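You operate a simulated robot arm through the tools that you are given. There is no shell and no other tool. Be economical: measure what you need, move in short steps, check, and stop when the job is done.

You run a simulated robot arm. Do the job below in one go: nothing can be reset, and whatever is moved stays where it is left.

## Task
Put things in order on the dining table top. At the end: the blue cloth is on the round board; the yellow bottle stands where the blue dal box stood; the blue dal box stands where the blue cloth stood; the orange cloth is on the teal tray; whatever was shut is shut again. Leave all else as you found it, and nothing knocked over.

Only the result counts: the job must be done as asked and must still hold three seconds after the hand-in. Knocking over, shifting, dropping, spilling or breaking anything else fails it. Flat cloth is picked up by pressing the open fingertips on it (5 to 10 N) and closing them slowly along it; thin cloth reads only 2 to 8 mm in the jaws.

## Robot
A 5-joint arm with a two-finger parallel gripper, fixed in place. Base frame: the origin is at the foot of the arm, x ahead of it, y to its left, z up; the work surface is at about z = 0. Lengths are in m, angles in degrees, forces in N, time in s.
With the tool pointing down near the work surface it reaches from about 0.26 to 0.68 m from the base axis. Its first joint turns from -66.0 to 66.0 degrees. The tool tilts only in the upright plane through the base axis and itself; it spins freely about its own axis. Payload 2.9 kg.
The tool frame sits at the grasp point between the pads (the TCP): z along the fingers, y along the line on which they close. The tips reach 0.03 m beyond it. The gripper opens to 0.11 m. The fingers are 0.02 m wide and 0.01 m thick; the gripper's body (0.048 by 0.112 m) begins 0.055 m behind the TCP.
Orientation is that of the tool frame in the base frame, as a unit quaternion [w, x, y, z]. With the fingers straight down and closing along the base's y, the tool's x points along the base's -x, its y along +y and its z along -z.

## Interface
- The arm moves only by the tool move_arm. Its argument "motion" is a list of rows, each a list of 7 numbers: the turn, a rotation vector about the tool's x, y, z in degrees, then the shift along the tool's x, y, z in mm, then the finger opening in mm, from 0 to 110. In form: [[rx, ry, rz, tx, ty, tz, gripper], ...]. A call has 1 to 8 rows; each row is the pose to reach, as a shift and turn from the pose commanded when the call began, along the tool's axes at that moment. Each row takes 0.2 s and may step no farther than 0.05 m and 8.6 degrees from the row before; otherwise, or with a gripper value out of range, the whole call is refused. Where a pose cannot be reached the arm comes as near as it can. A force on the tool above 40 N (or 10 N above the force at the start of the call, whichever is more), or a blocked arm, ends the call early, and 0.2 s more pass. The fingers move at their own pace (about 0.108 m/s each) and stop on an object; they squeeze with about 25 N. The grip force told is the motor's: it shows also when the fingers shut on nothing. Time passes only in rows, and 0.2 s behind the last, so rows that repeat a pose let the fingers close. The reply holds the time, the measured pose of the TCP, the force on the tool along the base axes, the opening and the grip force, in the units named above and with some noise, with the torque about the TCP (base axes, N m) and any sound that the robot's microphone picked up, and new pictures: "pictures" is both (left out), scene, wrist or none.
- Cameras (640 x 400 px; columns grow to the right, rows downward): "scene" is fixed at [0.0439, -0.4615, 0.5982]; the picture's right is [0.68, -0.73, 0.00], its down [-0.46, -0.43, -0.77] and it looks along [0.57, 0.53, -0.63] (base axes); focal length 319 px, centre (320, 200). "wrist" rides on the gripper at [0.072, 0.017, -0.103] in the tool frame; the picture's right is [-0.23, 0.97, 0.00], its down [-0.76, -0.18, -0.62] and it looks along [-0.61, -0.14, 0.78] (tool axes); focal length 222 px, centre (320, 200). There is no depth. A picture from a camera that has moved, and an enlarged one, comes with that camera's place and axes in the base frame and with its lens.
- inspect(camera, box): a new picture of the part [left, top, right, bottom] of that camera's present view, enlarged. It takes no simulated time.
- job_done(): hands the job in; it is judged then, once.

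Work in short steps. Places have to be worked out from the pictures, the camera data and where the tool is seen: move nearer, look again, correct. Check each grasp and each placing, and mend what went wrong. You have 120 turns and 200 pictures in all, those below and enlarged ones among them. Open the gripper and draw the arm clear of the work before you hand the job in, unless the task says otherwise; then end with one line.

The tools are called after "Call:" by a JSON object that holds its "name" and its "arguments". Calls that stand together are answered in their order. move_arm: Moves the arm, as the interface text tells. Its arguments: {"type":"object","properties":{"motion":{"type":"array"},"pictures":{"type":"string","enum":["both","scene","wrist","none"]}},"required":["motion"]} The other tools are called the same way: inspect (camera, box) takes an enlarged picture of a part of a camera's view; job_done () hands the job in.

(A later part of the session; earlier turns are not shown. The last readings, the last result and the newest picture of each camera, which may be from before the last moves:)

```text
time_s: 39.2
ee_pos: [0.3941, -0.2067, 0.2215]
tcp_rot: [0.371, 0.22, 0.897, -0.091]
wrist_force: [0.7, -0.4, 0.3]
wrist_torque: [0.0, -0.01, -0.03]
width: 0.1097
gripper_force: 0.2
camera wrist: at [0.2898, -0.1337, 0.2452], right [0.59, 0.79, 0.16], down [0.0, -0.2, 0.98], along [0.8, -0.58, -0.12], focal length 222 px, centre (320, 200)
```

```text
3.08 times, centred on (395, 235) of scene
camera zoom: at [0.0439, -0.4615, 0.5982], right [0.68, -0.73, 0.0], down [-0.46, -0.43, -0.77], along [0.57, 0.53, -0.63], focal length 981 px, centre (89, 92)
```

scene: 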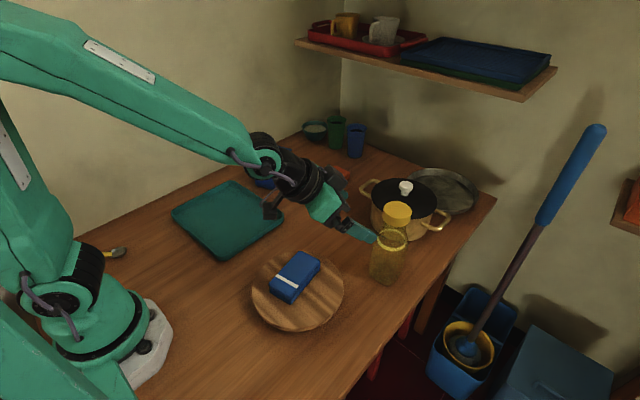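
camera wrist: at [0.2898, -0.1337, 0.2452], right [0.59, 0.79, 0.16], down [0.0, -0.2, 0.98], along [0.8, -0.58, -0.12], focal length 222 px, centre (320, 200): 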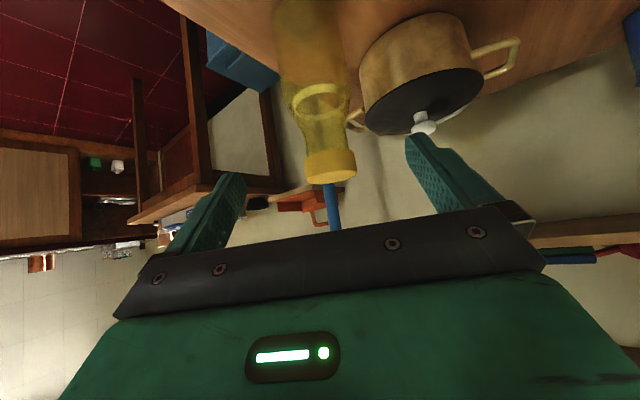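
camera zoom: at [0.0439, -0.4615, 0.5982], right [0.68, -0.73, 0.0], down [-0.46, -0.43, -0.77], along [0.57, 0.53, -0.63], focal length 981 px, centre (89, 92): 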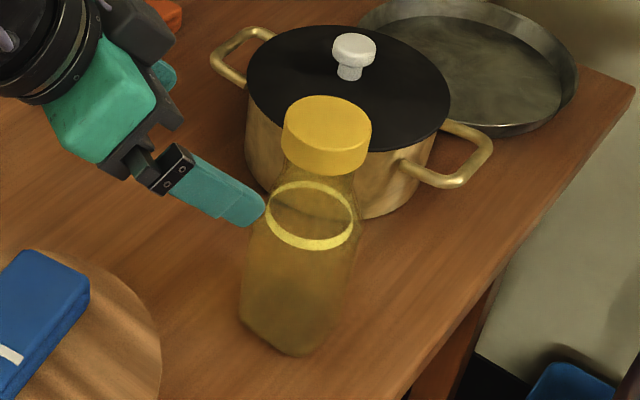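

Cap centre triangulates to (0.487, -0.255, 0.185), body about 75 mm wide up to z ≈ 0.11. I advance along the finger axis so the open fingers straddle the upper body, then look.

Call:
{"name": "move_arm", "arguments": {"motion": [[0, 0, 0, 0, 0, 40, 110], [0, 0, 0, 0, 0, 80, 110], [0, 0, 0, 0, 0, 105, 110], [0, 0, 0, 0, 0, 122, 110], [0, 0, 0, 0, 0, 122, 110]]}}

Call:
{"name": "inspect", "arguments": {"camera": "scene", "box": [280, 170, 440, 300]}}

```text
time_s: 40.4
ee_pos: [0.4665, -0.2471, 0.1333]
tcp_rot: [0.371, 0.221, 0.897, -0.093]
wrist_force: [0.1, 0.2, -0.3]
wrist_torque: [-0.04, 0.01, 0.03]
width: 0.1099
gripper_force: 0.0
camera wrist: at [0.3644, -0.1739, 0.1568], right [0.6, 0.79, 0.16], down [0.0, -0.2, 0.98], along [0.8, -0.58, -0.12], focal length 222 px, centre (320, 200)
```

scene: 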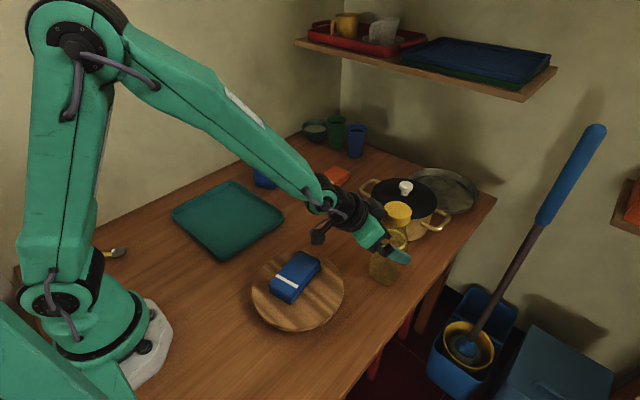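
wrist: 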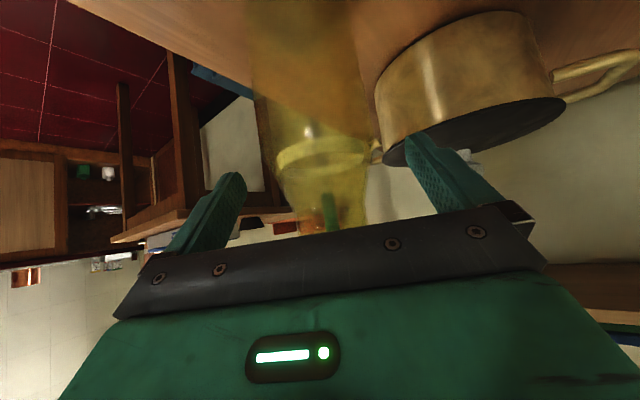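

```text
3.08 times, centred on (360, 235) of scene
camera zoom: at [0.0439, -0.4615, 0.5982], right [0.68, -0.73, 0.0], down [-0.46, -0.43, -0.77], along [0.57, 0.53, -0.63], focal length 981 px, centre (197, 92)
```

zoom: 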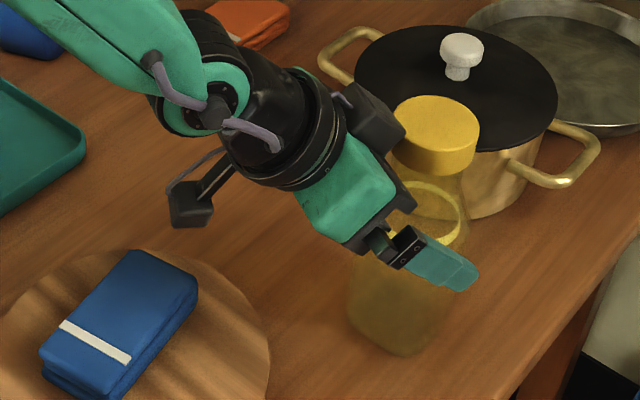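

Fingers straddle the bottle; I lower 25 mm so the pads meet the straight part of the body, keeping clear of the cap.

Call:
{"name": "move_arm", "arguments": {"motion": [[0, 0, 0, 6, 0, 6, 110], [0, 0, 0, 12, 0, 12, 110], [0, 0, 0, 18, 0, 18, 110], [0, 0, 0, 18, 0, 18, 100], [0, 0, 0, 18, 0, 18, 92], [0, 0, 0, 18, 0, 18, 86]]}}

Call:
{"name": "inspect", "arguments": {"camera": "scene", "box": [280, 170, 440, 300]}}

```text
time_s: 41.8
ee_pos: [0.4681, -0.2458, 0.1071]
tcp_rot: [0.371, 0.221, 0.897, -0.093]
wrist_force: [0.6, -0.1, 0.0]
wrist_torque: [0.01, 0.04, 0.03]
width: 0.0857
gripper_force: 0.1
camera wrist: at [0.365, -0.1728, 0.1311], right [0.59, 0.79, 0.16], down [0.0, -0.2, 0.98], along [0.8, -0.58, -0.12], focal length 222 px, centre (320, 200)
```

scene: 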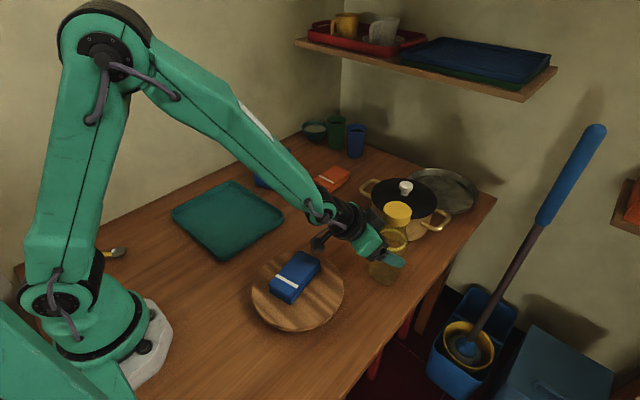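
wrist: 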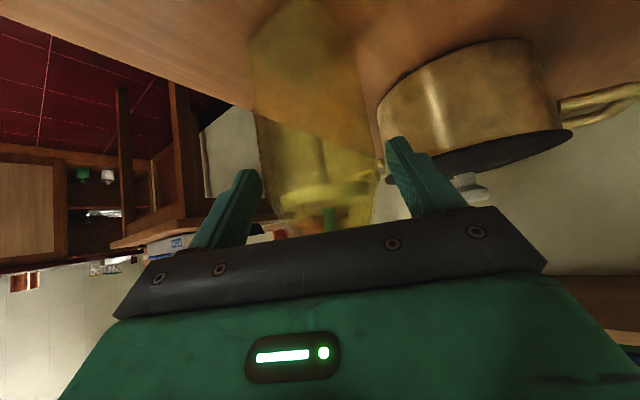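

```text
3.08 times, centred on (360, 235) of scene
camera zoom: at [0.0439, -0.4615, 0.5982], right [0.68, -0.73, 0.0], down [-0.46, -0.43, -0.77], along [0.57, 0.53, -0.63], focal length 981 px, centre (197, 92)
```

zoom: 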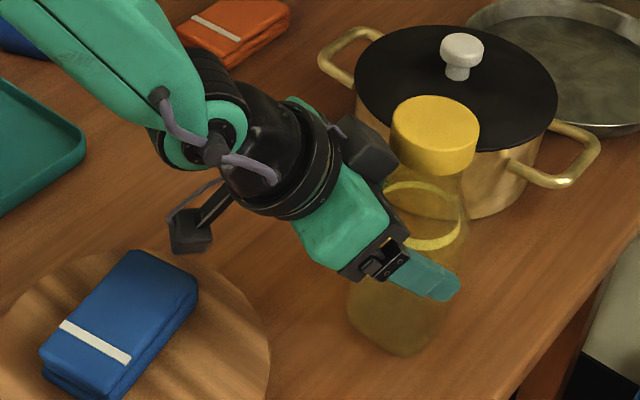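

Position is good and nothing touched. I close slowly on the bottle body.

Call:
{"name": "move_arm", "arguments": {"motion": [[0, 0, 0, 0, 0, 0, 82], [0, 0, 0, 0, 0, 0, 79], [0, 0, 0, 0, 0, 0, 76], [0, 0, 0, 0, 0, 0, 73], [0, 0, 0, 0, 0, 0, 70], [0, 0, 0, 0, 0, 0, 66], [0, 0, 0, 0, 0, 0, 60], [0, 0, 0, 0, 0, 0, 55]], "pictures": "wrist"}}

Call:
{"name": "inspect", "arguments": {"camera": "scene", "box": [280, 170, 440, 300]}}

```text
time_s: 43.6
ee_pos: [0.4671, -0.2453, 0.1085]
tcp_rot: [0.372, 0.221, 0.897, -0.093]
wrist_force: [-0.5, -0.3, 0.4]
wrist_torque: [-0.06, 0.02, -0.02]
width: 0.0678
gripper_force: 25.1
camera wrist: at [0.365, -0.1729, 0.1311], right [0.59, 0.79, 0.16], down [0.0, -0.2, 0.98], along [0.8, -0.58, -0.12], focal length 222 px, centre (320, 200)
```

wrist: 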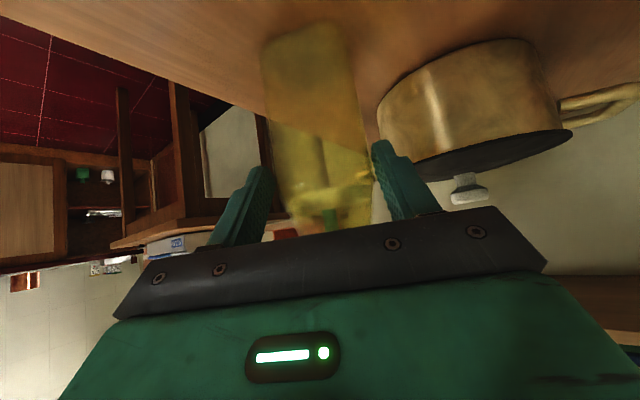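

```text
3.08 times, centred on (360, 235) of scene
camera zoom: at [0.0439, -0.4615, 0.5982], right [0.68, -0.73, 0.0], down [-0.46, -0.43, -0.77], along [0.57, 0.53, -0.63], focal length 981 px, centre (197, 92)
```

zoom: 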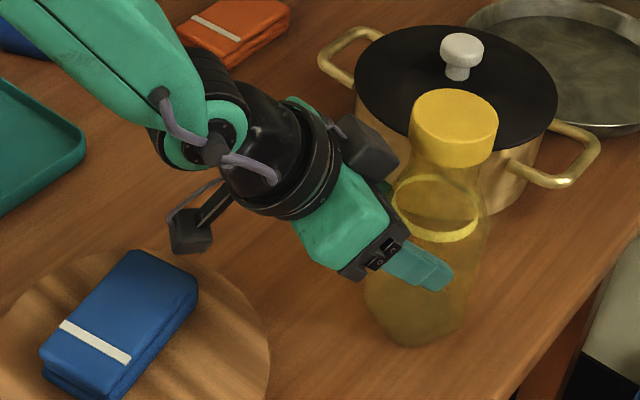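

The bottle slid outward about 15 mm while being gripped (still upright); it's held only by its front part. I reopen, advance 25 mm, and regrip about its middle.

Call:
{"name": "move_arm", "arguments": {"motion": [[0, 0, 0, 0, 0, 0, 75], [0, 0, 0, 0, 0, 0, 95], [0, 0, 0, 0, 2, 0, 105], [0, 0, 0, -6, 4, 6, 105], [0, 0, 0, -12, 4, 12, 105], [0, 0, 0, -17, 4, 17, 105], [0, 0, 0, -17, 4, 17, 105]], "pictures": "wrist"}}

Call:
{"name": "inspect", "arguments": {"camera": "scene", "box": [280, 170, 440, 300]}}

```text
time_s: 45.2
ee_pos: [0.4926, -0.2525, 0.1073]
tcp_rot: [0.372, 0.22, 0.898, -0.09]
wrist_force: [1.0, 0.2, 0.2]
wrist_torque: [0.02, -0.01, -0.01]
width: 0.1051
gripper_force: 0.0
camera wrist: at [0.3886, -0.1807, 0.1311], right [0.59, 0.79, 0.16], down [0.0, -0.21, 0.98], along [0.81, -0.58, -0.12], focal length 222 px, centre (320, 200)
```

wrist: 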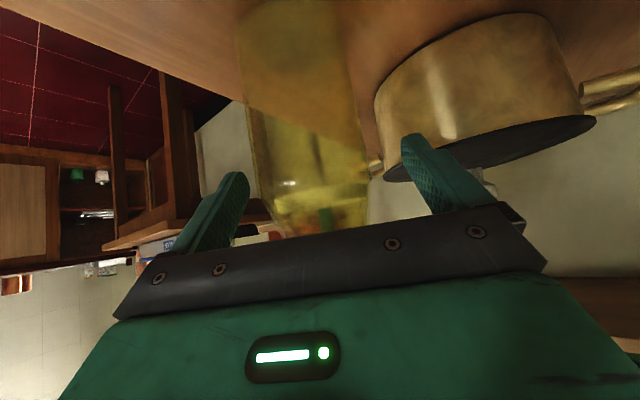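

```text
3.08 times, centred on (360, 235) of scene
camera zoom: at [0.0439, -0.4615, 0.5982], right [0.68, -0.73, 0.0], down [-0.46, -0.43, -0.77], along [0.57, 0.53, -0.63], focal length 981 px, centre (197, 92)
```

zoom: 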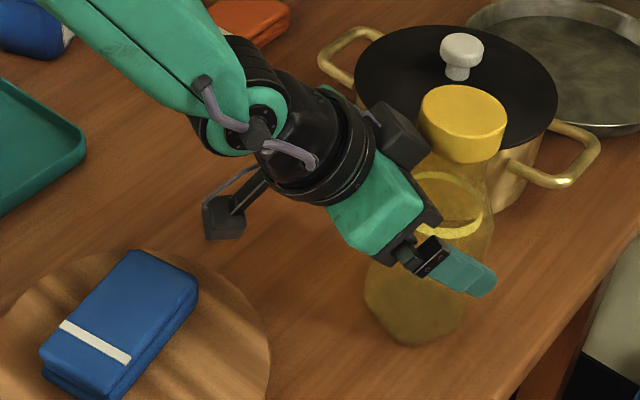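

Cap seems to have shifted a few more millimetres; I check for any contact or lean before closing.

Call:
{"name": "inspect", "arguments": {"camera": "scene", "box": [355, 185, 425, 290]}}

Call:
{"name": "inspect", "arguments": {"camera": "wrist", "box": [200, 0, 440, 240]}}

```text
3.81 times, centred on (390, 238) of scene
camera zoom: at [0.0439, -0.4615, 0.5982], right [0.68, -0.73, 0.0], down [-0.46, -0.43, -0.77], along [0.57, 0.53, -0.63], focal length 1214 px, centre (53, 57)
```

zoom: 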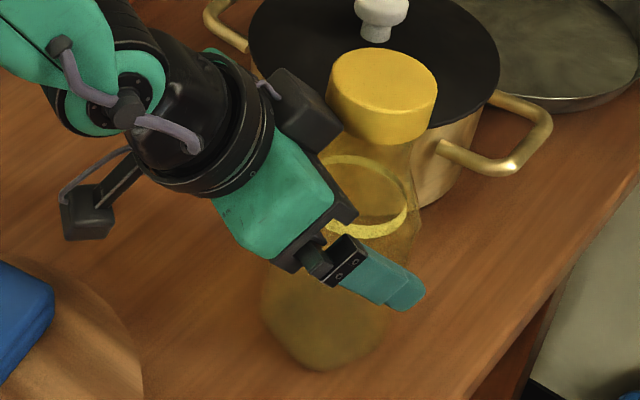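

```text
1.67 times, centred on (320, 120) of wrist
camera zoom: at [0.3886, -0.1807, 0.1311], right [0.59, 0.79, 0.16], down [0.0, -0.21, 0.98], along [0.81, -0.58, -0.12], focal length 370 px, centre (320, 333)
```

zoom: 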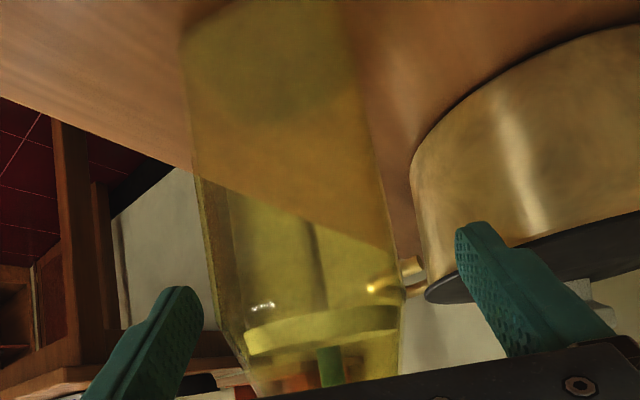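

The wrist's black block is pressing the cap and leaning the bottle slightly. I back straight off 45 mm so it settles, then check.

Call:
{"name": "move_arm", "arguments": {"motion": [[0, 0, 0, 3, 0, -3, 105], [0, 0, 0, 6, 0, -6, 105], [0, 0, 0, 10, 0, -10, 105], [0, 0, 0, 20, 0, -20, 105], [0, 0, 0, 32, 0, -32, 105], [0, 0, 0, 32, 0, -32, 110]], "pictures": "wrist"}}

Call:
{"name": "inspect", "arguments": {"camera": "scene", "box": [280, 170, 440, 300]}}

```text
time_s: 46.6
ee_pos: [0.4489, -0.2308, 0.1094]
tcp_rot: [0.373, 0.219, 0.897, -0.089]
wrist_force: [-0.3, -0.9, 0.3]
wrist_torque: [-0.01, -0.01, 0.03]
width: 0.1101
gripper_force: 0.1
camera wrist: at [0.3461, -0.1587, 0.1326], right [0.59, 0.79, 0.16], down [0.0, -0.21, 0.98], along [0.81, -0.58, -0.12], focal length 222 px, centre (320, 200)
```

wrist: 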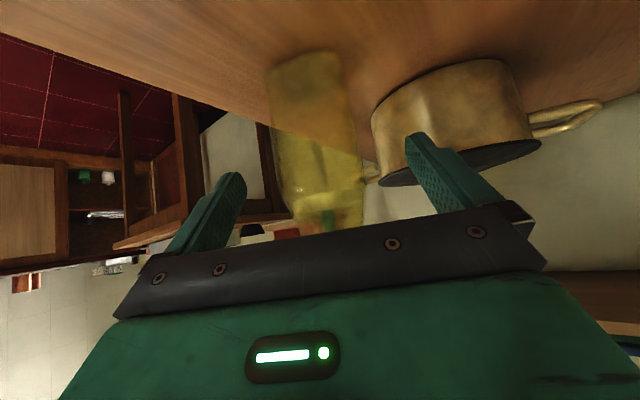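

```text
3.08 times, centred on (360, 235) of scene
camera zoom: at [0.0439, -0.4615, 0.5982], right [0.68, -0.73, 0.0], down [-0.46, -0.43, -0.77], along [0.57, 0.53, -0.63], focal length 981 px, centre (197, 92)
```

zoom: 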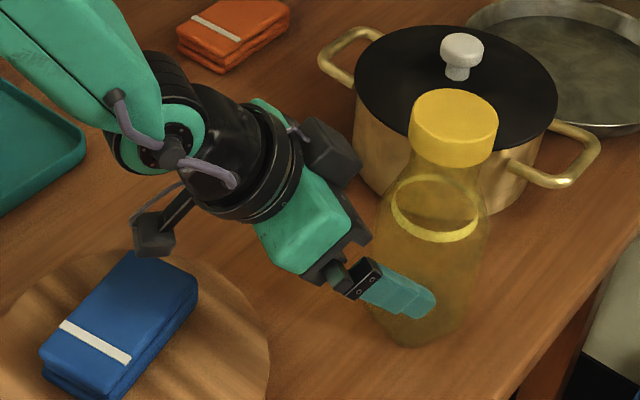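

Bottle is upright again at about (0.503, -0.259). I raise, flatten the tool to 30° below horizontal (more clearance at the cap), then advance.

Call:
{"name": "move_arm", "arguments": {"motion": [[0, 0, 0, -17, 0, -17, 110], [0, 0, 0, -35, 0, -35, 110], [0, -7.5, 0, -35, 0, -35, 110], [0, -15, 0, -35, 0, -35, 110], [0, -15, 0, -35, 0, -35, 110]], "pictures": "none"}}

Call:
{"name": "move_arm", "arguments": {"motion": [[0, 0, 0, -9, 0, 15, 110], [0, 0, 0, -18, 0, 30, 110], [0, 0, 0, -26, 0, 46, 110], [0, 0, 0, -26, 0, 46, 110]]}}

Call:
{"name": "inspect", "arguments": {"camera": "scene", "box": [280, 170, 440, 300]}}

```text
time_s: 47.8
ee_pos: [0.4503, -0.2292, 0.1604]
tcp_rot: [0.488, 0.204, 0.841, -0.116]
wrist_force: [0.4, 0.1, -0.1]
wrist_torque: [0.0, -0.01, -0.02]
width: 0.11
gripper_force: 0.0
```

```text
time_s: 48.8
ee_pos: [0.4955, -0.2549, 0.1573]
tcp_rot: [0.486, 0.206, 0.841, -0.118]
wrist_force: [-0.4, 0.2, 0.8]
wrist_torque: [0.03, -0.01, -0.05]
width: 0.11
gripper_force: 0.0
camera wrist: at [0.392, -0.1834, 0.1483], right [0.55, 0.81, 0.2], down [-0.22, -0.09, 0.97], along [0.81, -0.58, 0.13], focal length 222 px, centre (320, 200)
```

scene: 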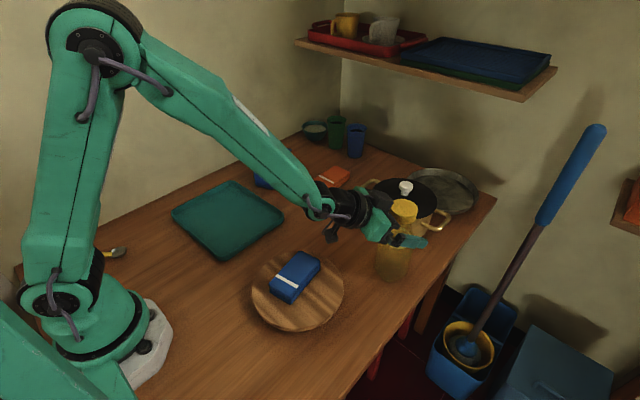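
wrist: 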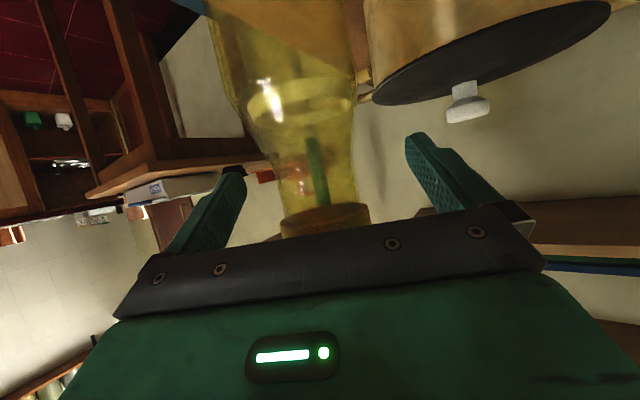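

```text
3.08 times, centred on (360, 235) of scene
camera zoom: at [0.0439, -0.4615, 0.5982], right [0.68, -0.73, 0.0], down [-0.46, -0.43, -0.77], along [0.57, 0.53, -0.63], focal length 981 px, centre (197, 92)
```

zoom: 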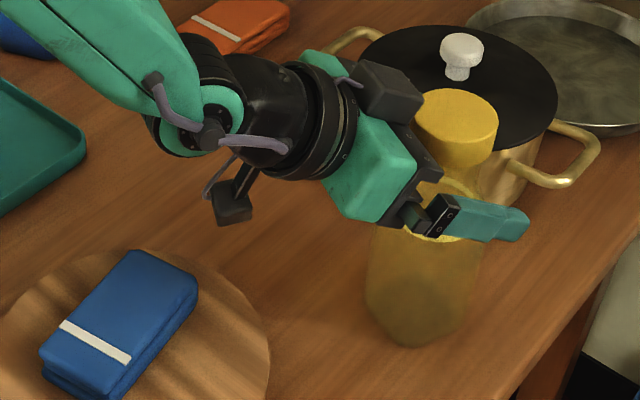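

No contact; bottle unmoved. I lower straight down 57 mm, to grip the body.

Call:
{"name": "move_arm", "arguments": {"motion": [[0, 0, 0, 13, 0, 7.5, 110], [0, 0, 0, 26, 0, 15, 110], [0, 0, 0, 38, 0, 22, 110], [0, 0, 0, 49, 0, 28, 110], [0, 0, 0, 49, 0, 28, 110]]}}

Call:
{"name": "inspect", "arguments": {"camera": "scene", "box": [280, 170, 440, 300]}}

```text
time_s: 50.0
ee_pos: [0.4967, -0.2552, 0.101]
tcp_rot: [0.486, 0.206, 0.841, -0.117]
wrist_force: [-0.4, -0.8, -0.6]
wrist_torque: [-0.02, 0.03, 0.0]
width: 0.11
gripper_force: 0.1
camera wrist: at [0.392, -0.1823, 0.092], right [0.55, 0.81, 0.2], down [-0.22, -0.09, 0.97], along [0.81, -0.58, 0.13], focal length 222 px, centre (320, 200)
```

scene: 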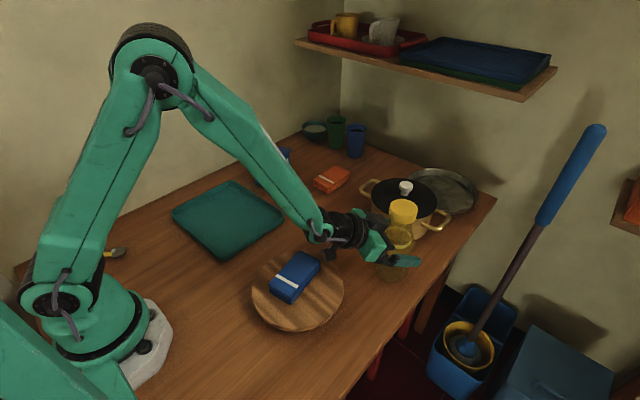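
wrist: 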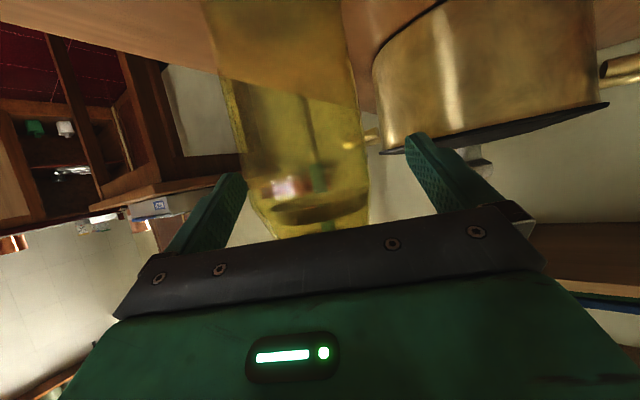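

```text
3.08 times, centred on (360, 235) of scene
camera zoom: at [0.0439, -0.4615, 0.5982], right [0.68, -0.73, 0.0], down [-0.46, -0.43, -0.77], along [0.57, 0.53, -0.63], focal length 981 px, centre (197, 92)
```

zoom: 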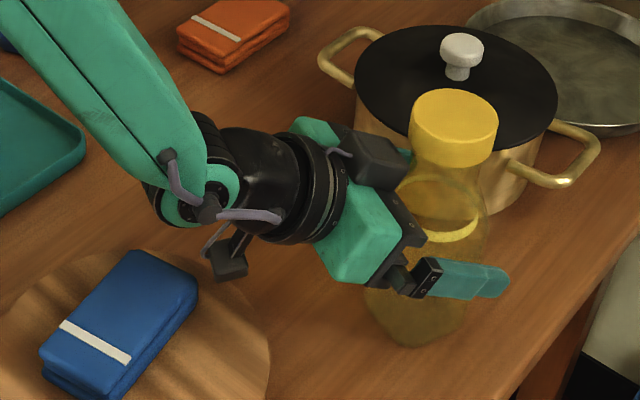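

Bottle unmoved, and the fingers now reach past its middle. I close slowly.

Call:
{"name": "move_arm", "arguments": {"motion": [[0, 0, 0, 0, 0, 0, 95], [0, 0, 0, 0, 0, 0, 85], [0, 0, 0, 0, 0, 0, 80], [0, 0, 0, 0, 0, 0, 76], [0, 0, 0, 0, 0, 0, 73], [0, 0, 0, 0, 0, 0, 70], [0, 0, 0, 0, 0, 0, 62], [0, 0, 0, 0, 0, 0, 50]], "pictures": "wrist"}}

Call:
{"name": "inspect", "arguments": {"camera": "scene", "box": [280, 170, 440, 300]}}

```text
time_s: 51.8
ee_pos: [0.4964, -0.2551, 0.102]
tcp_rot: [0.486, 0.206, 0.841, -0.117]
wrist_force: [0.8, 1.5, 0.2]
wrist_torque: [0.01, -0.02, 0.04]
width: 0.0657
gripper_force: 25.4
camera wrist: at [0.3922, -0.1823, 0.0923], right [0.55, 0.81, 0.2], down [-0.22, -0.09, 0.97], along [0.81, -0.58, 0.13], focal length 222 px, centre (320, 200)
```

wrist: 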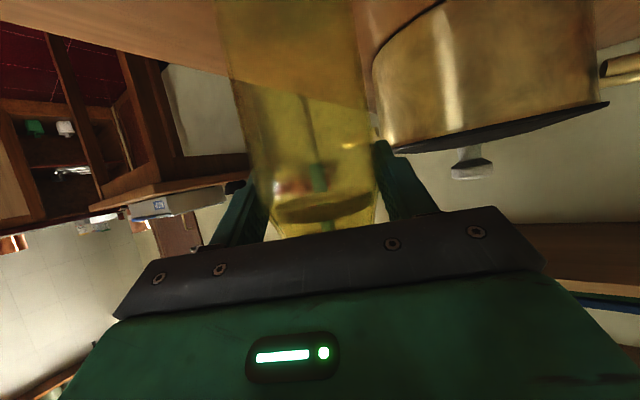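

```text
3.08 times, centred on (360, 235) of scene
camera zoom: at [0.0439, -0.4615, 0.5982], right [0.68, -0.73, 0.0], down [-0.46, -0.43, -0.77], along [0.57, 0.53, -0.63], focal length 981 px, centre (197, 92)
```

zoom: 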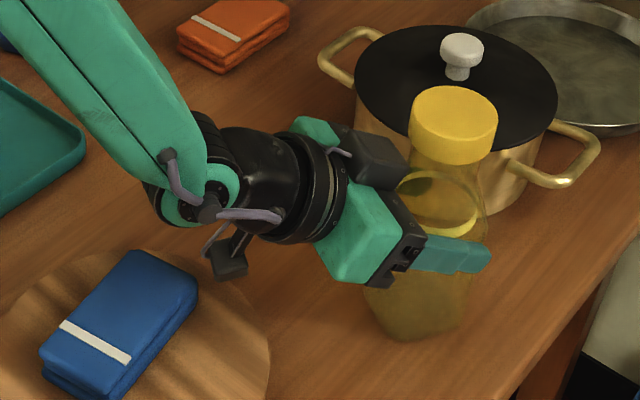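

Firm hold at 66 mm with the bottle in place. I lift 20 mm as a test.

Call:
{"name": "move_arm", "arguments": {"motion": [[0, 0, 0, -4.3, 0, -2.5, 40], [0, 0, 0, -8.7, 0, -5, 40], [0, 0, 0, -13, 0, -7.5, 40], [0, 0, 0, -17.3, 0, -10, 40], [0, 0, 0, -17.3, 0, -10, 40]], "pictures": "none"}}

Call:
{"name": "inspect", "arguments": {"camera": "scene", "box": [280, 170, 440, 300]}}

```text
time_s: 53.0
ee_pos: [0.4973, -0.256, 0.1216]
tcp_rot: [0.486, 0.206, 0.841, -0.118]
wrist_force: [-0.2, -0.4, -1.1]
wrist_torque: [0.01, 0.01, 0.03]
width: 0.0656
gripper_force: 24.9
```

```text
3.08 times, centred on (360, 235) of scene
camera zoom: at [0.0439, -0.4615, 0.5982], right [0.68, -0.73, 0.0], down [-0.46, -0.43, -0.77], along [0.57, 0.53, -0.63], focal length 981 px, centre (197, 92)
```

zoom: 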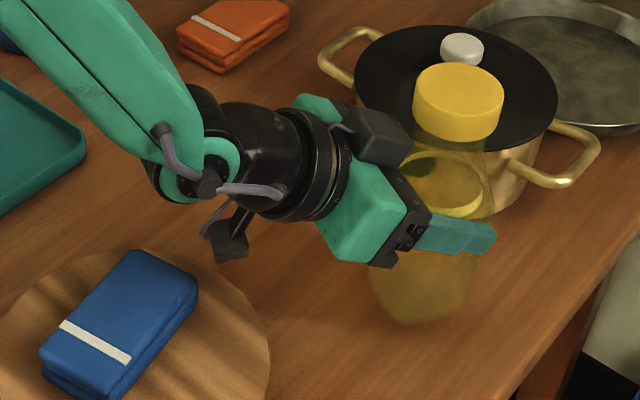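

Held securely, upright. I raise another 50 mm, then swing to the dal box's old place (0.512, -0.029).

Call:
{"name": "move_arm", "arguments": {"motion": [[0, 0, 0, -14, 0, -8, 40], [0, 0, 0, -29, 0, -17, 40], [0, 0, 0, -43, 0, -25, 40], [0, 0, 0, -43, 0, -25, 40]], "pictures": "none"}}

Call:
{"name": "move_arm", "arguments": {"motion": [[-3, 0, -1.7, 7, 29, -12, 40], [-6, 0, -3.4, 14, 59, -24, 40], [-8.9, 0, -5.1, 21, 88, -36, 40], [-11.9, 0, -6.9, 28, 117, -48.5, 40], [-14.9, 0, -8.6, 35, 147, -61, 40], [-17.8, 0, -10.3, 42, 176, -73, 40], [-20.8, 0, -12, 49, 205, -85, 40], [-20.8, 0, -12, 49, 205, -85, 40]]}}

```text
time_s: 54.0
ee_pos: [0.4972, -0.2558, 0.1713]
tcp_rot: [0.486, 0.205, 0.841, -0.116]
wrist_force: [-0.2, -0.1, -1.3]
wrist_torque: [-0.02, 0.02, -0.02]
width: 0.0656
gripper_force: 25.0
```

```text
time_s: 55.8
ee_pos: [0.5021, -0.0275, 0.1705]
tcp_rot: [0.5, 0.025, 0.866, -0.013]
wrist_force: [0.2, -0.2, -0.9]
wrist_torque: [0.0, 0.03, 0.01]
width: 0.0658
gripper_force: 25.3
camera wrist: at [0.3781, -0.0046, 0.1616], right [0.17, 0.97, 0.2], down [-0.17, -0.17, 0.97], along [0.97, -0.2, 0.14], focal length 222 px, centre (320, 200)
```

scene: 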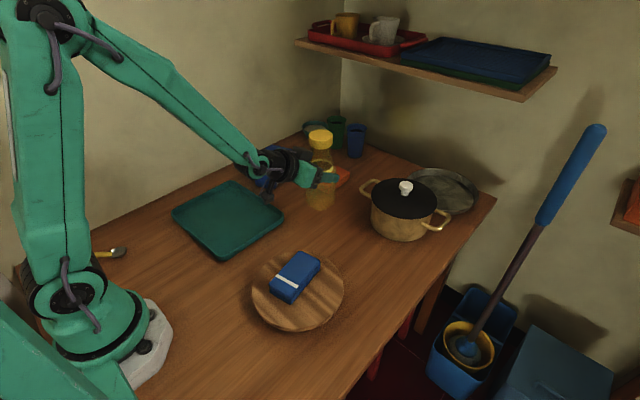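
wrist: 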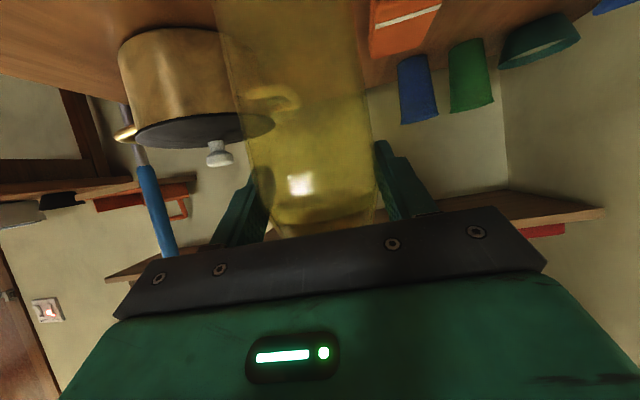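

Bottle is over (0.510, -0.028). I descend, slowing near the table.

Call:
{"name": "move_arm", "arguments": {"motion": [[0, 0, 0, 16, 0, 9.5, 40], [0, 0, 0, 33, 0, 19, 40], [0, 0, 0, 46, 0, 26.5, 40], [0, 0, 0, 53, 0, 30.5, 40], [0, 0, 0, 56, 0, 32.3, 40], [0, 0, 0, 58, 0, 33.5, 40], [0, 0, 0, 58, 0, 33.5, 40]], "pictures": "none"}}

Call:
{"name": "inspect", "arguments": {"camera": "scene", "box": [240, 110, 400, 240]}}

```text
time_s: 57.4
ee_pos: [0.5054, -0.0283, 0.1049]
tcp_rot: [0.5, 0.026, 0.866, -0.014]
wrist_force: [0.4, -0.9, -1.5]
wrist_torque: [-0.01, 0.0, 0.01]
width: 0.0656
gripper_force: 25.1
```

```text
3.08 times, centred on (320, 175) of scene
camera zoom: at [0.0439, -0.4615, 0.5982], right [0.68, -0.73, 0.0], down [-0.46, -0.43, -0.77], along [0.57, 0.53, -0.63], focal length 981 px, centre (320, 277)
```

zoom: 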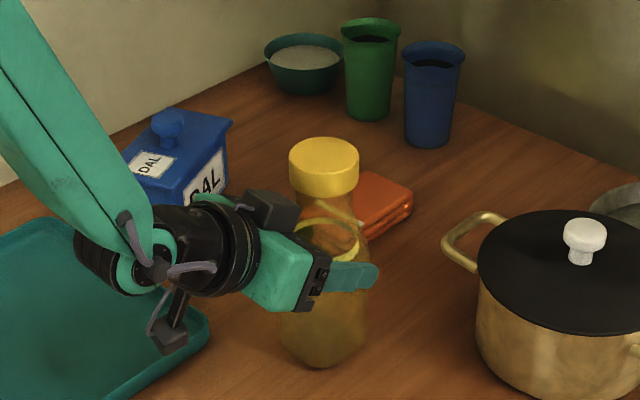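

Call:
{"name": "move_arm", "arguments": {"motion": [[0, 0, 0, 0.9, 0, 0.5, 40], [0, 0, 0, 1.8, 0, 1, 40], [0, 0, 0, 2.6, 0, 1.5, 40], [0, 0, 0, 2.6, 0, 1.5, 40]], "pictures": "none"}}

```text
time_s: 58.4
ee_pos: [0.5043, -0.0271, 0.1025]
tcp_rot: [0.5, 0.026, 0.865, -0.014]
wrist_force: [0.0, -0.2, -1.6]
wrist_torque: [-0.02, 0.01, 0.01]
width: 0.0658
gripper_force: 25.4
```

Still hanging; one or two millimetres more in tiny steps.

Call:
{"name": "move_arm", "arguments": {"motion": [[0, 0, 0, 0.7, 0, 0.4, 40], [0, 0, 0, 1.3, 0, 0.75, 40], [0, 0, 0, 1.3, 0, 0.75, 40]], "pictures": "none"}}

```text
time_s: 59.2
ee_pos: [0.5063, -0.0279, 0.1009]
tcp_rot: [0.502, 0.025, 0.865, -0.012]
wrist_force: [-4.7, 4.3, 14.4]
wrist_torque: [-0.07, 0.39, -0.11]
width: 0.0658
gripper_force: 24.6
```

Firm contact with the table. I ease up half a millimetre, open gradually, and retreat.

Call:
{"name": "move_arm", "arguments": {"motion": [[0, 0, 0, -0.6, 0, -0.3, 40], [0, 0, 0, -0.6, 0, -0.3, 68], [0, 0, 0, -0.6, 0, -0.3, 76], [0, 0, 0, -0.6, 0, -0.3, 95], [0, 0, 0, -0.6, 0, -0.3, 110], [0, 0, 0, -0.6, 0, -0.3, 110]], "pictures": "none"}}

Call:
{"name": "inspect", "arguments": {"camera": "scene", "box": [240, 110, 400, 240]}}

```text
time_s: 60.6
ee_pos: [0.5045, -0.0287, 0.0995]
tcp_rot: [0.499, 0.026, 0.866, -0.013]
wrist_force: [-0.5, -0.3, 0.1]
wrist_torque: [0.01, -0.03, 0.0]
width: 0.11
gripper_force: 0.1
```

```text
3.08 times, centred on (320, 175) of scene
camera zoom: at [0.0439, -0.4615, 0.5982], right [0.68, -0.73, 0.0], down [-0.46, -0.43, -0.77], along [0.57, 0.53, -0.63], focal length 981 px, centre (320, 277)
```

zoom: 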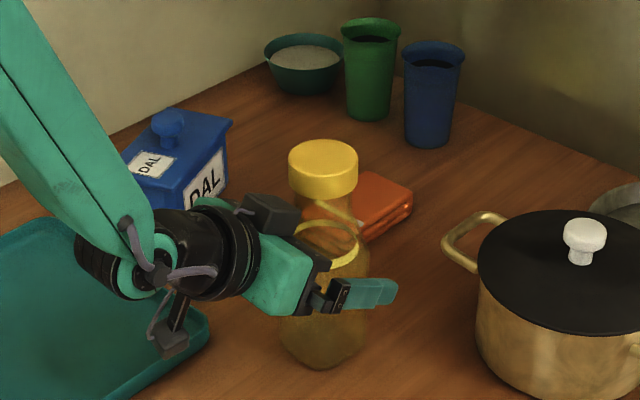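

Bottle stands free where the dal box was. I retreat back and up along the finger axis.

Call:
{"name": "move_arm", "arguments": {"motion": [[0, 0, 0, 0, 0, -20, 110], [0, 0, 0, 0, 0, -50, 110], [0, 0, 0, 0, 0, -90, 110], [0, 0, 0, -20, 0, -120, 110], [0, 0, 0, -60, 0, -140, 110], [0, 0, 0, -100, 0, -160, 110], [0, 0, 0, -100, 0, -160, 110]], "pictures": "none"}}

Call:
{"name": "move_arm", "arguments": {"motion": [[0, 7.5, 0, 0, 0, 0, 110], [0, 15, 0, 0, 0, 0, 110], [0, 22.5, 0, 0, 0, 0, 110], [0, 30, 0, 0, 0, 0, 110], [0, 37.5, 0, 0, 0, 0, 110], [0, 45, 0, 0, 0, 0, 110], [0, 52.5, 0, 0, 0, 0, 110], [0, 60, 0, 0, 0, 0, 110]]}}

Call:
{"name": "inspect", "arguments": {"camera": "scene", "box": [240, 110, 400, 240]}}

```text
time_s: 62.2
ee_pos: [0.4146, -0.022, 0.2692]
tcp_rot: [0.5, 0.025, 0.865, -0.011]
wrist_force: [0.4, 0.6, -0.3]
wrist_torque: [-0.03, 0.02, -0.02]
width: 0.11
gripper_force: 0.1
out of reach, approached as far as the arm can: row 4
```

```text
time_s: 64.0
ee_pos: [0.4151, -0.0229, 0.268]
tcp_rot: [-0.001, 0.032, 0.999, -0.001]
wrist_force: [-0.1, 0.2, 0.2]
wrist_torque: [-0.02, -0.01, -0.03]
width: 0.1098
gripper_force: 0.0
camera wrist: at [0.3445, -0.0018, 0.3725], right [0.29, 0.96, 0.0], down [0.75, -0.22, 0.62], along [0.6, -0.18, -0.78], focal length 222 px, centre (320, 200)
```

scene: 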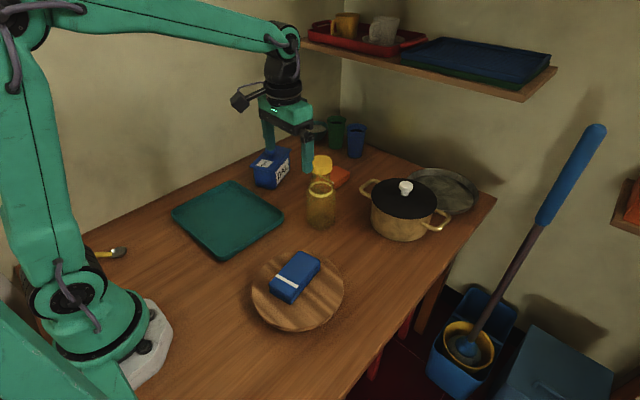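
wrist: 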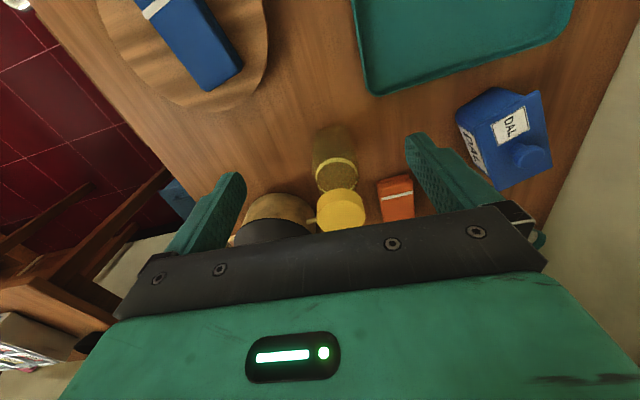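

```text
3.08 times, centred on (320, 175) of scene
camera zoom: at [0.0439, -0.4615, 0.5982], right [0.68, -0.73, 0.0], down [-0.46, -0.43, -0.77], along [0.57, 0.53, -0.63], focal length 981 px, centre (320, 277)
```

zoom: 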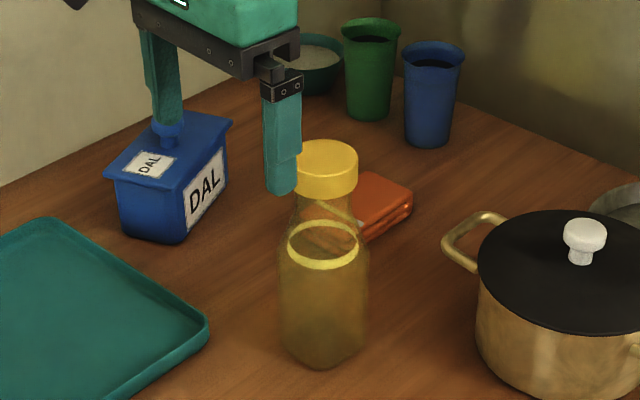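

Everything stands well. Next the orange cloth at about (0.66, 0.063): I go above it at height, keeping clear of the bottle, and look.

Call:
{"name": "move_arm", "arguments": {"motion": [[0, 0, 0, 0, 45, 0, 110], [0, 0, -3, -15, 85, 0, 110], [0, 0, -6, -60, 98, 0, 110], [0, 0, -8, -105, 100, 0, 110], [0, 0, -8, -150, 100, 0, 110], [0, 0, -8, -195, 100, 0, 110], [0, 0, -8, -227, 100, 20, 110], [0, 0, -8, -227, 100, 60, 110]]}}

Call:
{"name": "inspect", "arguments": {"camera": "scene", "box": [240, 70, 400, 230]}}

```text
time_s: 65.8
ee_pos: [0.6515, 0.0632, 0.2061]
tcp_rot: [-0.001, -0.04, 0.999, 0.0]
wrist_force: [-0.1, -1.0, 0.2]
wrist_torque: [0.03, 0.01, 0.02]
width: 0.11
gripper_force: 0.1
out of reach, approached as far as the arm can: row 7
camera wrist: at [0.5771, 0.0754, 0.3116], right [0.15, 0.99, 0.0], down [0.78, -0.12, 0.62], along [0.61, -0.09, -0.78], focal length 222 px, centre (320, 200)
```

scene: 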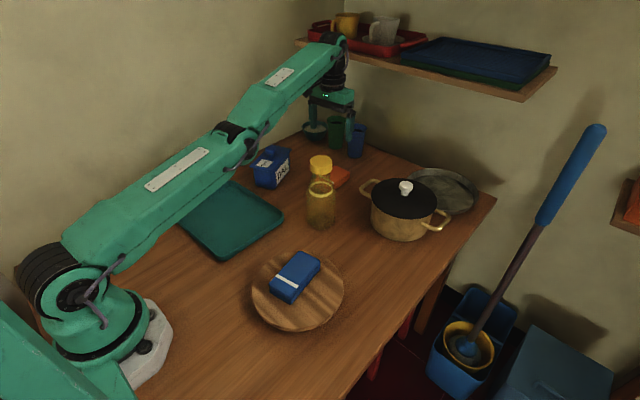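
wrist: 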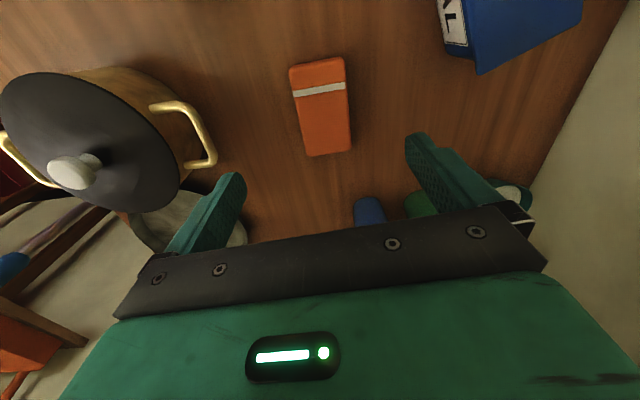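

```text
2.50 times, centred on (320, 150) of scene
camera zoom: at [0.0439, -0.4615, 0.5982], right [0.68, -0.73, 0.0], down [-0.46, -0.43, -0.77], along [0.57, 0.53, -0.63], focal length 797 px, centre (320, 325)
```

zoom: 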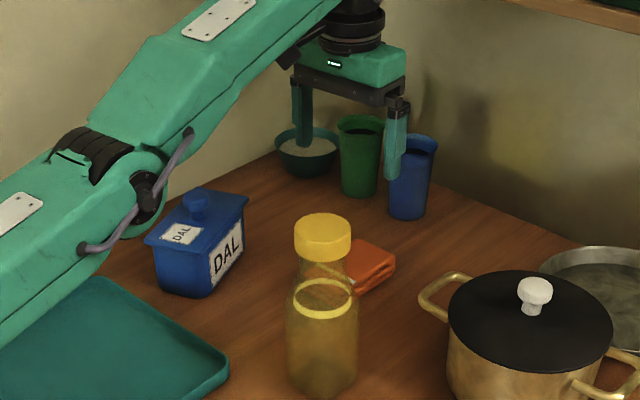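

Cloth centre is about (0.662, 0.068), almost square to x. I trim yaw and lateral position and descend.

Call:
{"name": "move_arm", "arguments": {"motion": [[0, 0, 2, 0, 3, 40, 110], [0, 0, 4, 0, 5, 80, 110], [0, 0, 4, 0, 5, 120, 110], [0, 0, 4, 0, 5, 150, 110], [0, 0, 4, 0, 5, 166, 110], [0, 0, 4, 0, 5, 169, 110], [0, 0, 4, 0, 5, 169, 110]]}}

Call:
{"name": "inspect", "arguments": {"camera": "scene", "box": [240, 70, 400, 230]}}

```text
time_s: 67.4
ee_pos: [0.6762, 0.0721, 0.0447]
tcp_rot: [0.0, -0.003, 1.0, 0.0]
wrist_force: [-1.1, 0.2, -0.3]
wrist_torque: [0.01, 0.02, 0.0]
width: 0.1102
gripper_force: 0.1
out of reach, approached as far as the arm can: row 1, 2, 3, 4, 5, 6, 7
camera wrist: at [0.6037, 0.0883, 0.15], right [0.22, 0.98, 0.0], down [0.76, -0.17, 0.62], along [0.61, -0.14, -0.78], focal length 222 px, centre (320, 200)
```

scene: 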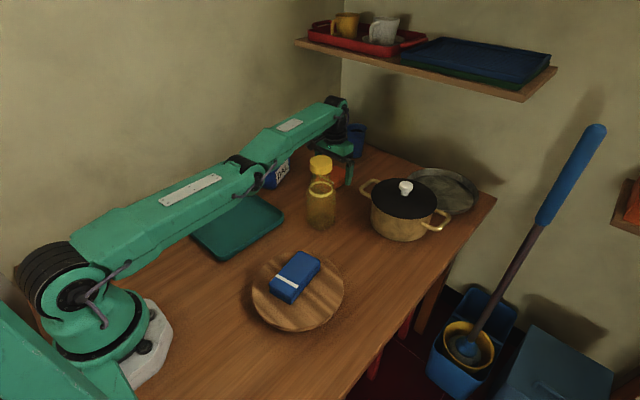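
wrist: 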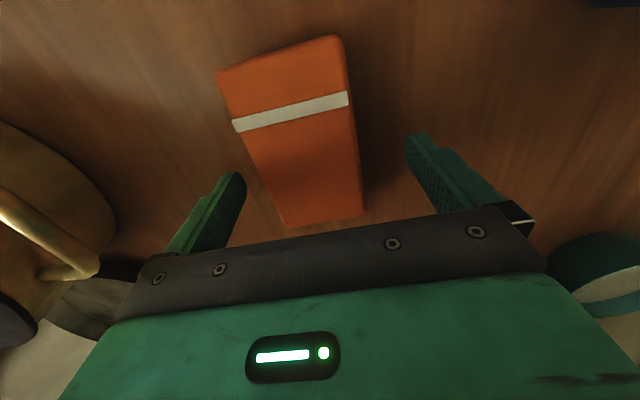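

```text
2.50 times, centred on (320, 150) of scene
camera zoom: at [0.0439, -0.4615, 0.5982], right [0.68, -0.73, 0.0], down [-0.46, -0.43, -0.77], along [0.57, 0.53, -0.63], focal length 797 px, centre (320, 325)
```

zoom: 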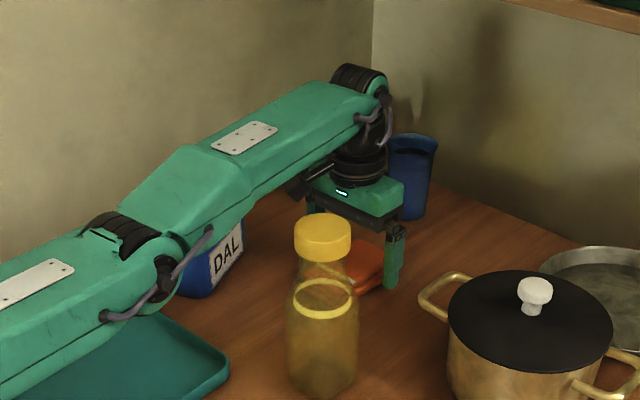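

The arm is stretched almost straight and drifted outward to x = 0.676; bottle and box are untouched. I pull inward slightly to regain a bent elbow and see how it responds.

Call:
{"name": "move_arm", "arguments": {"motion": [[0, 0, 0, 5, 0, 0, 110], [0, 0, 0, 10, 0, 0, 110], [0, 0, 0, 15, -2, 0, 110], [0, 0, 0, 20, -3, 0, 110], [0, 0, 0, 20, -3, 0, 110]]}}

```text
time_s: 68.6
ee_pos: [0.6766, 0.0715, 0.0449]
tcp_rot: [0.0, -0.004, 1.0, 0.0]
wrist_force: [-0.8, 0.5, 0.5]
wrist_torque: [0.01, -0.03, 0.01]
width: 0.1101
gripper_force: 0.0
out of reach, approached as far as the arm can: row 1, 2, 3, 4, 5
camera wrist: at [0.6037, 0.0883, 0.1503], right [0.22, 0.98, 0.0], down [0.76, -0.17, 0.62], along [0.61, -0.14, -0.78], focal length 222 px, centre (320, 200)
```

scene: 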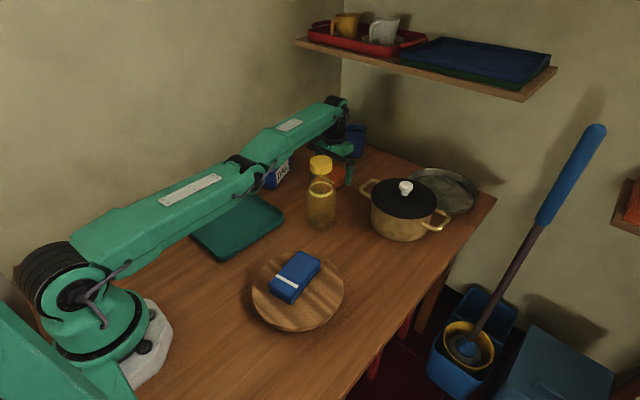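
wrist: 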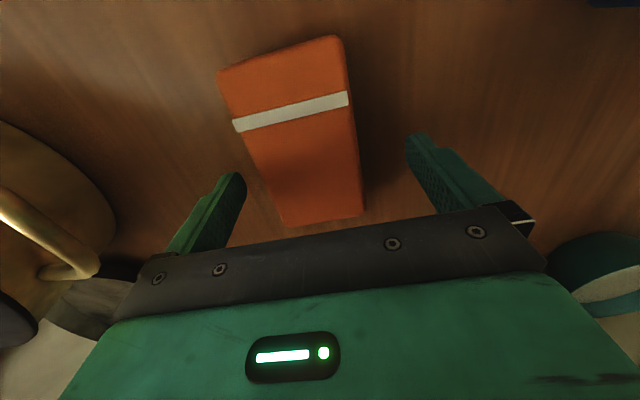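

The solver is stuck at the straight elbow. I try going up along with a bigger inward command to bend it free.

Call:
{"name": "move_arm", "arguments": {"motion": [[0, 0, 0, 10, -2, -45, 110], [0, 0, 0, 30, -3, -85, 110], [0, 0, 0, 50, -4, -110, 110], [0, 0, 0, 60, -4, -110, 110], [0, 0, 0, 60, -4, -110, 110]], "pictures": "scene"}}

```text
time_s: 69.8
ee_pos: [0.6615, 0.0693, 0.1685]
tcp_rot: [0.0, -0.004, 1.0, 0.0]
wrist_force: [-0.1, 0.2, 0.3]
wrist_torque: [0.02, -0.01, 0.0]
width: 0.1099
gripper_force: 0.0
out of reach, approached as far as the arm can: row 1, 2, 3, 4, 5
```

scene: 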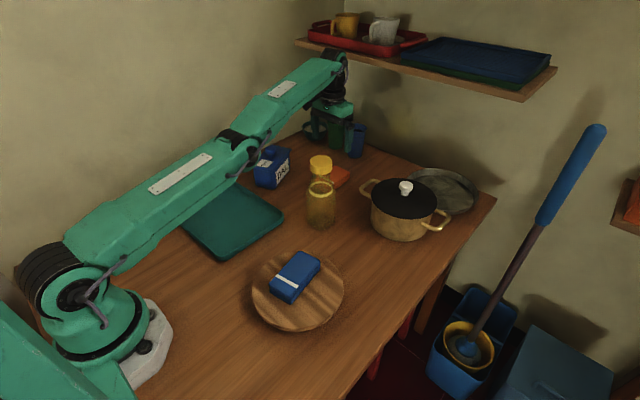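

It moves along the reach circle but stays straight. I raise well above the bottle first while commanding a large inward shift, so that it can free itself safely.

Call:
{"name": "move_arm", "arguments": {"motion": [[0, 0, 0, 0, 0, -45, 110], [0, 0, 0, 0, 0, -90, 110], [0, 0, 0, 10, 0, -135, 110], [0, 0, 0, 50, 0, -150, 110], [0, 0, 0, 100, 0, -150, 110], [0, 0, 0, 150, 0, -150, 110], [0, 0, 0, 200, 0, -150, 110], [0, 0, 0, 200, 0, -150, 110]], "pictures": "scene"}}

```text
time_s: 71.6
ee_pos: [0.4635, 0.0721, 0.3191]
tcp_rot: [0.001, -0.004, 1.0, -0.001]
wrist_force: [-0.1, -0.2, -0.8]
wrist_torque: [0.0, -0.02, 0.01]
width: 0.1098
gripper_force: 0.1
out of reach, approached as far as the arm can: row 1, 2, 3, 4
```

scene: 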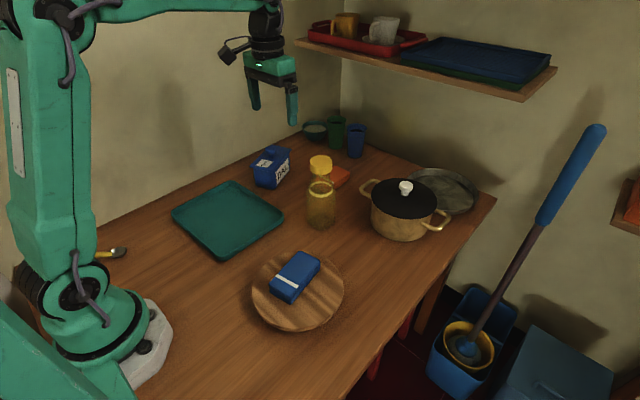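

Free again with a bent elbow. I go in low this time: down to (0.60, 0.09, 0.17) with fingers partly closed to pass the bottle well clear.

Call:
{"name": "move_arm", "arguments": {"motion": [[0, 0, 0, -20, 8, 10, 90], [0, 0, 0, -45, 15, 40, 90], [0, 0, 0, -75, 20, 75, 90], [0, 0, 0, -105, 20, 110, 90], [0, 0, 0, -135, 20, 145, 90], [0, 0, 0, -135, 20, 145, 90]]}}

```text
time_s: 73.0
ee_pos: [0.5985, 0.0932, 0.1747]
tcp_rot: [-0.001, -0.004, 1.0, 0.0]
wrist_force: [-1.3, 0.3, -0.3]
wrist_torque: [-0.01, 0.02, 0.02]
width: 0.09
gripper_force: 0.1
camera wrist: at [0.5261, 0.1095, 0.2798], right [0.22, 0.98, 0.0], down [0.76, -0.17, 0.62], along [0.61, -0.14, -0.78], focal length 222 px, centre (320, 200)
```

scene: 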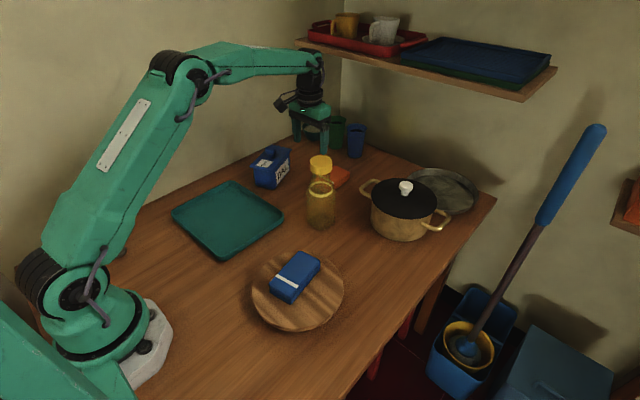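
wrist: 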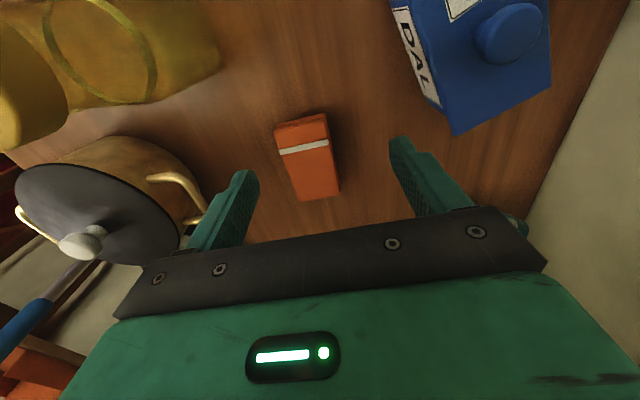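

Good. Now on to (0.638, 0.068) and down.

Call:
{"name": "move_arm", "arguments": {"motion": [[0, 0, 0, -10, -8, 30, 100], [0, 0, 0, -22, -17, 62, 110], [0, 0, 0, -35, -25, 95, 110], [0, 0, 0, -40, -25, 120, 110], [0, 0, 0, -40, -25, 133, 110], [0, 0, 0, -40, -25, 138, 110], [0, 0, 0, -40, -25, 138, 110]]}}

```text
time_s: 74.6
ee_pos: [0.6382, 0.0668, 0.0363]
tcp_rot: [0.0, -0.004, 1.0, 0.0]
wrist_force: [0.5, 0.4, -0.2]
wrist_torque: [0.02, 0.0, -0.01]
width: 0.1101
gripper_force: 0.1
camera wrist: at [0.5639, 0.0836, 0.1414], right [0.22, 0.98, 0.0], down [0.76, -0.17, 0.62], along [0.61, -0.14, -0.78], focal length 222 px, centre (320, 200)
```

scene: 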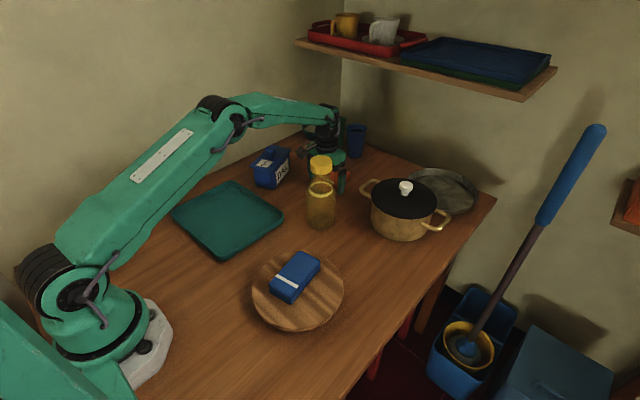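
wrist: 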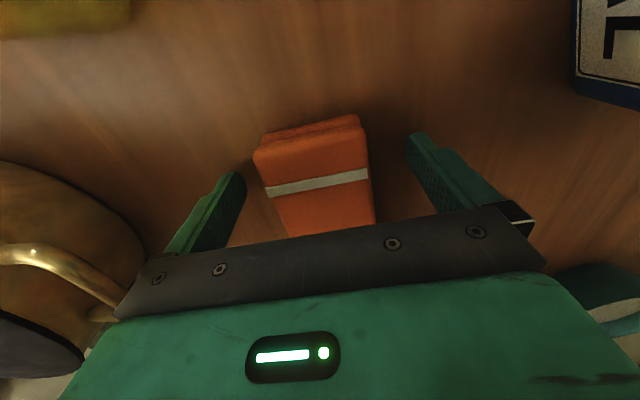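

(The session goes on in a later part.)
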